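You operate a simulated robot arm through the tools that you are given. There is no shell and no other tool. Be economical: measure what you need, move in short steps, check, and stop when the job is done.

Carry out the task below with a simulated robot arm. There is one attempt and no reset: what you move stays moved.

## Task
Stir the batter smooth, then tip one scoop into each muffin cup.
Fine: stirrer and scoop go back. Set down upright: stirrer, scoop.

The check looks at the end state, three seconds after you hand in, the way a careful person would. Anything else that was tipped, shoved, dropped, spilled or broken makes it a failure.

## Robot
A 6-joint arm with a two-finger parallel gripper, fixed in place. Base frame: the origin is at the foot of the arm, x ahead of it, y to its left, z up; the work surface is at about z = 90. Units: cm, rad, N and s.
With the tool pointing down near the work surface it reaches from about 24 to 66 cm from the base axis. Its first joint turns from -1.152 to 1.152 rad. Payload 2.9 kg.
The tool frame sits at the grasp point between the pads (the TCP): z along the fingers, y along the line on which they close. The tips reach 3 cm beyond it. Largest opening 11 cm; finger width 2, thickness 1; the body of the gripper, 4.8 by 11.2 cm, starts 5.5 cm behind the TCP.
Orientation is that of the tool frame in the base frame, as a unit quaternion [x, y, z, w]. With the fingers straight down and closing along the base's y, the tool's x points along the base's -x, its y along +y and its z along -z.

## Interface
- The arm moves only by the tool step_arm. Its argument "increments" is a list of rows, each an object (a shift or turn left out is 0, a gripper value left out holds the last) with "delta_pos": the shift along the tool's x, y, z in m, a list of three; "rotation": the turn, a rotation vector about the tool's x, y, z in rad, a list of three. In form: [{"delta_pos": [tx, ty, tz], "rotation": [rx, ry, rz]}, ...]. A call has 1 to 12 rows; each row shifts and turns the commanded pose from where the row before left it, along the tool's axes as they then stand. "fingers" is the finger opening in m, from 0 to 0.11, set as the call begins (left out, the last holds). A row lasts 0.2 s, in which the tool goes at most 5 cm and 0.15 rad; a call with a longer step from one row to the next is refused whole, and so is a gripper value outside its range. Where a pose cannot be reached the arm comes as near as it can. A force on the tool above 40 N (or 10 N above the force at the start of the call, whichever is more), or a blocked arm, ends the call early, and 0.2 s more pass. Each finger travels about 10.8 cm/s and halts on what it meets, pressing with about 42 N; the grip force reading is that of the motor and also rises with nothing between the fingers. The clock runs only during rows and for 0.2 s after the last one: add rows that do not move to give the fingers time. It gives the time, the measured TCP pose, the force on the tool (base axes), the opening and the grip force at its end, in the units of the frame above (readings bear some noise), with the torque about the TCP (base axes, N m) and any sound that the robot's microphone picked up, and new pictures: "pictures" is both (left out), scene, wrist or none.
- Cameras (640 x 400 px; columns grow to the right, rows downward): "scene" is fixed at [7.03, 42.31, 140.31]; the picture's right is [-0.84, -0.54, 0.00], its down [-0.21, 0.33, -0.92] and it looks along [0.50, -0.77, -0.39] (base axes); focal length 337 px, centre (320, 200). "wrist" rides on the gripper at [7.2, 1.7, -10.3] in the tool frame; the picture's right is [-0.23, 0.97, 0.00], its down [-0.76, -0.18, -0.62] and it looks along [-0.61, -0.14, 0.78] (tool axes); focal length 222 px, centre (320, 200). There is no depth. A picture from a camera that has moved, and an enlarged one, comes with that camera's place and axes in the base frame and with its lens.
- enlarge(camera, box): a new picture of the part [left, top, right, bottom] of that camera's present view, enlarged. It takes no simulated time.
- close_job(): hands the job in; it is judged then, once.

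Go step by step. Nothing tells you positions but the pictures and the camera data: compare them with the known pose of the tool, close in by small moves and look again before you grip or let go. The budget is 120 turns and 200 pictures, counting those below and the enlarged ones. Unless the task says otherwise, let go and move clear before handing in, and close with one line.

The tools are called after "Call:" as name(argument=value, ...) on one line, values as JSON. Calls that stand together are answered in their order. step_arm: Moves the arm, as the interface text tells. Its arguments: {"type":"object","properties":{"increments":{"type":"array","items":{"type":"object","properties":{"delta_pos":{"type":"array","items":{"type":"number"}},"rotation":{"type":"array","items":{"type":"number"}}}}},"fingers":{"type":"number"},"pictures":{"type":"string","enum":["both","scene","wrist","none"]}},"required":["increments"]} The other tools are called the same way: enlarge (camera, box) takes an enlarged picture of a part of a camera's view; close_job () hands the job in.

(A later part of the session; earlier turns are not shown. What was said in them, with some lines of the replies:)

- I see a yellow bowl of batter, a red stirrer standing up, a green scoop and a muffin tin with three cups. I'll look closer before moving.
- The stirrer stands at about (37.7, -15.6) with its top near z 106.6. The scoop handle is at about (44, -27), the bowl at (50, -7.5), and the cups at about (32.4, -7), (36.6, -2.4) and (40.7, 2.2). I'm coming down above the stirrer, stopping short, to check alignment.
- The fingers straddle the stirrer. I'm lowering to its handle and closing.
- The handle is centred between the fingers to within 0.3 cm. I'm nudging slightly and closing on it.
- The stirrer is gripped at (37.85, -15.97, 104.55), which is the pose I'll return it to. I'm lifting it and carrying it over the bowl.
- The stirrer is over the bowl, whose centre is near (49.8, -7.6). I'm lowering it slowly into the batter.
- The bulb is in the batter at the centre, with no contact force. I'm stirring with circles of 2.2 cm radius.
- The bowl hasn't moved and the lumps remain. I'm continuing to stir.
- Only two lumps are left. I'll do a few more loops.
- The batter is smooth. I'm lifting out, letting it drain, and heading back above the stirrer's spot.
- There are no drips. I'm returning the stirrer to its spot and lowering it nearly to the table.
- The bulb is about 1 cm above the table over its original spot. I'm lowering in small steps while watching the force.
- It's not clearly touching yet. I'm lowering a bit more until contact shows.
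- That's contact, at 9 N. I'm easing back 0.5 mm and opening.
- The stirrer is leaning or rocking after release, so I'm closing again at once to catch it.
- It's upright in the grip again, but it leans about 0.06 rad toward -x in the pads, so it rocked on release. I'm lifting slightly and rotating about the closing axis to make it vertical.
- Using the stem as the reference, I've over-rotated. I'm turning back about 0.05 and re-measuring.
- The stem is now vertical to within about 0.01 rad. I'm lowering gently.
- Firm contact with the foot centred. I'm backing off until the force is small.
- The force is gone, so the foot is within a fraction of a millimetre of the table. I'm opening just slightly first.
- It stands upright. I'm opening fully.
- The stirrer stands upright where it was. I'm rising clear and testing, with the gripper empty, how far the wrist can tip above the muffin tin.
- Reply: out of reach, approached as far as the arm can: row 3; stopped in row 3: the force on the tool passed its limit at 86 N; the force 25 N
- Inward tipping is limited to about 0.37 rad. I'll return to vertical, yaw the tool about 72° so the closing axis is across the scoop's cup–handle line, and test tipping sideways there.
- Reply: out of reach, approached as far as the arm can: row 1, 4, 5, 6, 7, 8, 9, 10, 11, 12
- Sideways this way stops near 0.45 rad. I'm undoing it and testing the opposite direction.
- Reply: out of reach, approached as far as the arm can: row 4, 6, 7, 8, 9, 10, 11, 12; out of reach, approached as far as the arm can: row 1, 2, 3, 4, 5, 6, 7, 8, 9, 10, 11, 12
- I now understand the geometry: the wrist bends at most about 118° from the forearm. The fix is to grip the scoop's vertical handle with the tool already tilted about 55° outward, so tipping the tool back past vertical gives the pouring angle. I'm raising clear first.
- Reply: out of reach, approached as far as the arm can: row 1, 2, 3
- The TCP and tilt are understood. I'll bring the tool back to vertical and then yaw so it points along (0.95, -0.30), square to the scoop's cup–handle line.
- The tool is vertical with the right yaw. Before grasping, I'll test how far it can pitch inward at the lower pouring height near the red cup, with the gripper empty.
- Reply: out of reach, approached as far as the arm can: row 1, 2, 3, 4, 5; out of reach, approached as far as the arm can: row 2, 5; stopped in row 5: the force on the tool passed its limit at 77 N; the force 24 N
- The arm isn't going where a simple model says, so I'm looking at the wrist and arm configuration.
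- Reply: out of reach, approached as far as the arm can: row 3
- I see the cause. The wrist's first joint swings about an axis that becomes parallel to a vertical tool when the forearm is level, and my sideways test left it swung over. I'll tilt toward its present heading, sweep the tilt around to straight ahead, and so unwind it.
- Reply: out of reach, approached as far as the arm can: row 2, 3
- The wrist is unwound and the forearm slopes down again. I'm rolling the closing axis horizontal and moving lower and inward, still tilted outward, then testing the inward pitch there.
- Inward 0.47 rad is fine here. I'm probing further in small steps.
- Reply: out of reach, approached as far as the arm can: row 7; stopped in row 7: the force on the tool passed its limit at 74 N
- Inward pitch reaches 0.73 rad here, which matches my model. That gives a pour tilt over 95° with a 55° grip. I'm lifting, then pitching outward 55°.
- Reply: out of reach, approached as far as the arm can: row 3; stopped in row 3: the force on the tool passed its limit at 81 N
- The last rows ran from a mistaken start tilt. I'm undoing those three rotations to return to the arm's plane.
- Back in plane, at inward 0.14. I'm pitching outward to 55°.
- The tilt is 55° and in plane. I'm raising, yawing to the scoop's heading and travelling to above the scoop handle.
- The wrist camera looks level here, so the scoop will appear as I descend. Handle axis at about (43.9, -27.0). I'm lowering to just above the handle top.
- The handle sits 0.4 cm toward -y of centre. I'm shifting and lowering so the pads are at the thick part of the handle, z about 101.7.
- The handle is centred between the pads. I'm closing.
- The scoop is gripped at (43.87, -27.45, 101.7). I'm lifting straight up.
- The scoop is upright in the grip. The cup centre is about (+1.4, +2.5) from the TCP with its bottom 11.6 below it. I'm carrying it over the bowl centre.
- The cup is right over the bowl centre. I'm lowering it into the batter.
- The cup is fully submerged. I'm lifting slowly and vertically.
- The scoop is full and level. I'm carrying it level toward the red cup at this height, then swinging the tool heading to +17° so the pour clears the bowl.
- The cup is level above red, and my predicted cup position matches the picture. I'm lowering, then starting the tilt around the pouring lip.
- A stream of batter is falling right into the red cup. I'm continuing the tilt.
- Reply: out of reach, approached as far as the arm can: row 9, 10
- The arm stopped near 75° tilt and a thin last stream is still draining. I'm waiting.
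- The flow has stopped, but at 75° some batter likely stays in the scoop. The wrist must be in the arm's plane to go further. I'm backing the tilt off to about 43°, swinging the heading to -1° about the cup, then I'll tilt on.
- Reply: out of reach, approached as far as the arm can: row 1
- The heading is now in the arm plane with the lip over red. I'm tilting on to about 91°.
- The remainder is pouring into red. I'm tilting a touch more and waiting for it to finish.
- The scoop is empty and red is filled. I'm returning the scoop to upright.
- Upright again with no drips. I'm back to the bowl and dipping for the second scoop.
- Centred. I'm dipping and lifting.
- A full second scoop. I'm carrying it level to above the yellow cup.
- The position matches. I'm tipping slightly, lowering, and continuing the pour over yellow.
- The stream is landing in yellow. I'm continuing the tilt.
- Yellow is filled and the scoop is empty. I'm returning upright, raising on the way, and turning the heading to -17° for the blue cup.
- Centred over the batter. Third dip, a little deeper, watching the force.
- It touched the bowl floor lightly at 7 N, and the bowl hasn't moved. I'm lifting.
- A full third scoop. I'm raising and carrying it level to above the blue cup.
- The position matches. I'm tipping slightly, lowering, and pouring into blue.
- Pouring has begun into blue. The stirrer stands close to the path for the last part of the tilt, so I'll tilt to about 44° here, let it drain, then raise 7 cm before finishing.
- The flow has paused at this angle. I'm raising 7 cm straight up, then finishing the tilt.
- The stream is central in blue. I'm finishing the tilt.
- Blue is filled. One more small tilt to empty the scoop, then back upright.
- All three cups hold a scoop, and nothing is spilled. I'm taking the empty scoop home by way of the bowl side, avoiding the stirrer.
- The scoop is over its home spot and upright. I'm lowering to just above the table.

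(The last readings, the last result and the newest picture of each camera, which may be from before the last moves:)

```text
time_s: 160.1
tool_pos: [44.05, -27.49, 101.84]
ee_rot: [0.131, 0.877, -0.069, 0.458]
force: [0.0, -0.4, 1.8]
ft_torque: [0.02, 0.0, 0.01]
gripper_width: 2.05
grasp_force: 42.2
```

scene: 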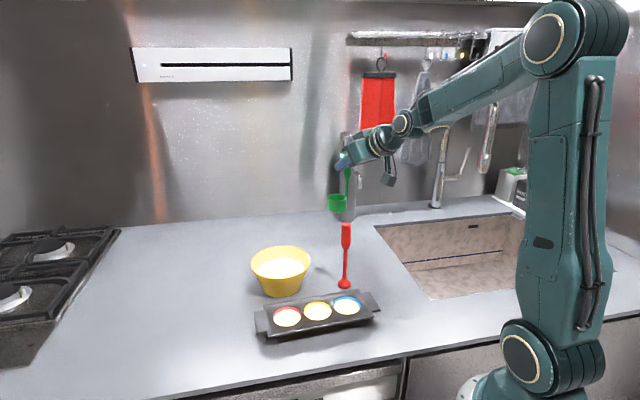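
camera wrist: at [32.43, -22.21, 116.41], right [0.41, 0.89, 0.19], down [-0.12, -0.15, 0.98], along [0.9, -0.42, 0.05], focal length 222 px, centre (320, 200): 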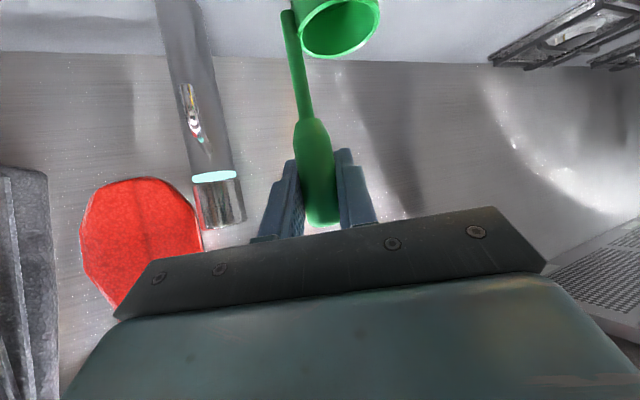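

Call:
step_arm(increments=[{"delta_pos": [0.0003, 0, 0.0002]}, {}], pictures="none")

Call:
enlarge(camera="scene", box=[310, 190, 370, 280])

```text
time_s: 160.7
tool_pos: [44.0, -27.53, 101.73]
ee_rot: [0.131, 0.877, -0.069, 0.457]
force: [-1.5, 0.3, 7.7]
ft_torque: [0.12, 0.1, 0.01]
gripper_width: 2.03
grasp_force: 42.4
```

```text
4.44 times, centred on (340, 235) of scene
camera zoom: at [7.01, 42.32, 140.31], right [-0.84, -0.54, 0.0], down [-0.21, 0.33, -0.92], along [0.5, -0.77, -0.39], focal length 1497 px, centre (231, 44)
```

zoom: 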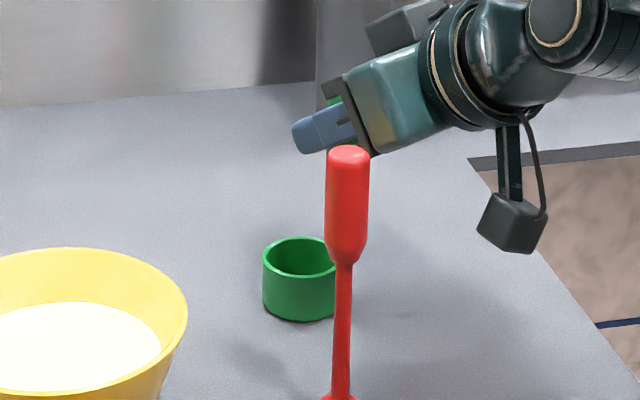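

It's on the table at its original spot. I'm relieving the pressure and opening slightly first.

Call:
step_arm(increments=[{"delta_pos": [-0.0004, 0, -0.0003]}, {}], pictures="none")

Call:
step_arm(increments=[{}, {}, {}], fingers=0.026, pictures="wrist")

Call:
enlarge(camera="scene", box=[310, 190, 370, 280])

```text
time_s: 161.3
tool_pos: [44.08, -27.49, 101.79]
ee_rot: [0.131, 0.877, -0.069, 0.458]
force: [1.8, -1.3, 4.6]
ft_torque: [-0.1, -0.23, -0.08]
gripper_width: 2.04
grasp_force: 41.9
```

```text
time_s: 162.1
tool_pos: [43.92, -27.42, 101.86]
ee_rot: [0.131, 0.877, -0.069, 0.456]
force: [-0.1, -0.4, -0.2]
ft_torque: [0.02, -0.01, 0.02]
gripper_width: 2.61
grasp_force: 0.1
camera wrist: at [32.42, -22.22, 101.82], right [0.41, 0.89, 0.19], down [-0.12, -0.15, 0.98], along [0.9, -0.42, 0.05], focal length 222 px, centre (320, 200)
```

wrist: 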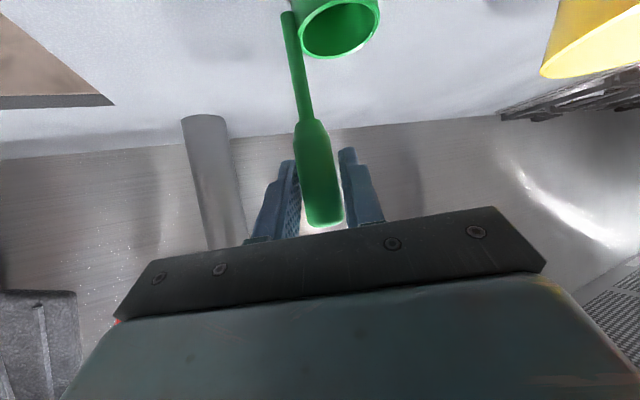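

```text
4.44 times, centred on (340, 235) of scene
camera zoom: at [7.03, 42.31, 140.31], right [-0.84, -0.54, 0.0], down [-0.21, 0.33, -0.92], along [0.5, -0.77, -0.39], focal length 1497 px, centre (231, 44)
```

zoom: 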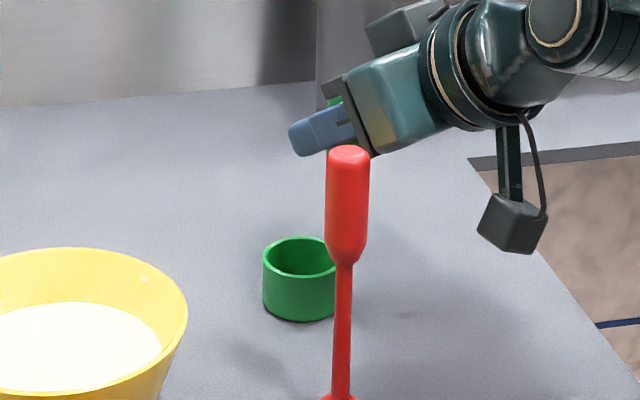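

It stands flat. I'm opening wide and retracting straight up.

Call:
step_arm(increments=[{}, {}, {}, {}], fingers=0.06, pictures="wrist")

Call:
step_arm(increments=[{"delta_pos": [-0.0164, 0, -0.0115]}, {"delta_pos": [-0.0246, 0, -0.0172]}, {"delta_pos": [-0.0328, 0, -0.023]}, {"delta_pos": [-0.0328, 0, -0.023]}, {"delta_pos": [-0.0328, 0, -0.023]}, {}, {}], pictures="both")

Call:
enlarge(camera="scene", box=[230, 190, 400, 350])

```text
time_s: 163.1
tool_pos: [44.03, -27.49, 101.75]
ee_rot: [0.131, 0.878, -0.068, 0.456]
force: [0.2, 0.6, 0.0]
ft_torque: [-0.03, 0.0, -0.02]
gripper_width: 6.03
grasp_force: 0.1
camera wrist: at [32.42, -22.22, 101.82], right [0.41, 0.89, 0.19], down [-0.12, -0.15, 0.98], along [0.9, -0.42, 0.05], focal length 222 px, centre (320, 200)
```

wrist: 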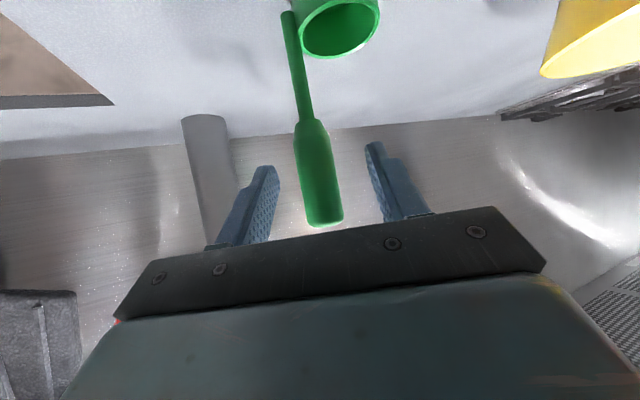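

```text
time_s: 164.7
tool_pos: [44.03, -27.42, 118.82]
ee_rot: [0.131, 0.877, -0.068, 0.457]
force: [0.6, -1.0, 0.0]
ft_torque: [0.01, 0.02, 0.01]
gripper_width: 6.01
grasp_force: 0.0
camera wrist: at [32.42, -22.24, 118.89], right [0.41, 0.89, 0.19], down [-0.12, -0.15, 0.98], along [0.9, -0.42, 0.05], focal length 222 px, centre (320, 200)
```

scene: 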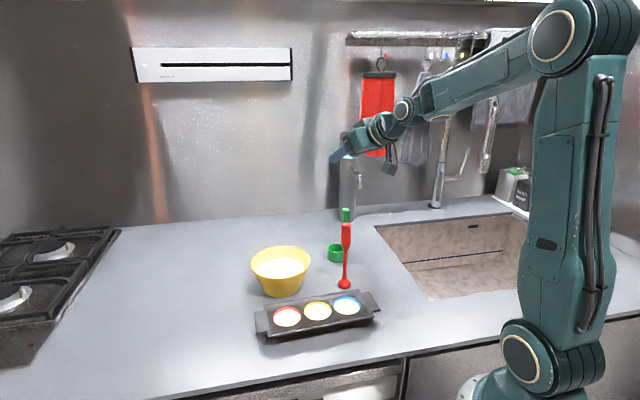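
wrist: 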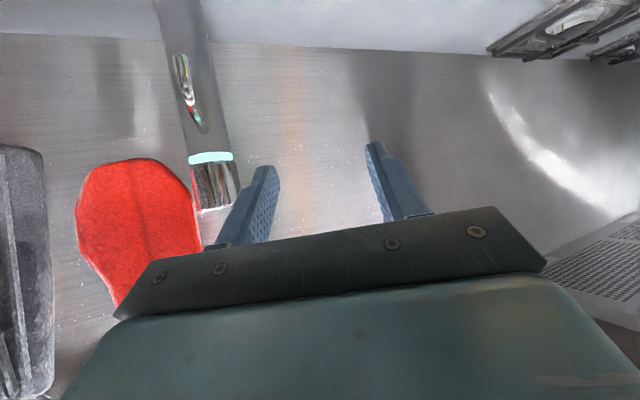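

```text
2.50 times, centred on (315, 270) of scene
camera zoom: at [7.02, 42.31, 140.31], right [-0.84, -0.54, 0.0], down [-0.21, 0.33, -0.92], along [0.5, -0.77, -0.39], focal length 842 px, centre (332, 25)
```

zoom: 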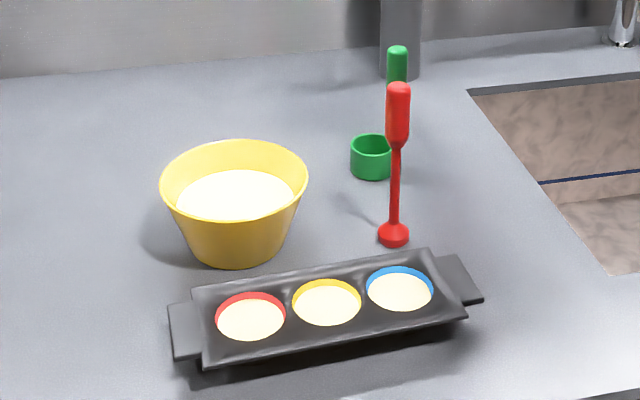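

Everything is as it should be: smooth batter, three filled cups, stirrer and scoop upright at their original spots, and the gripper clear. I'm handing in.

Call:
close_job()

```text
The job is handed in.
```

The batter is stirred smooth and each of the three muffin cups has one scoop. The stirrer and scoop stand upright back in their places, and I saw no spills in the last pictures.
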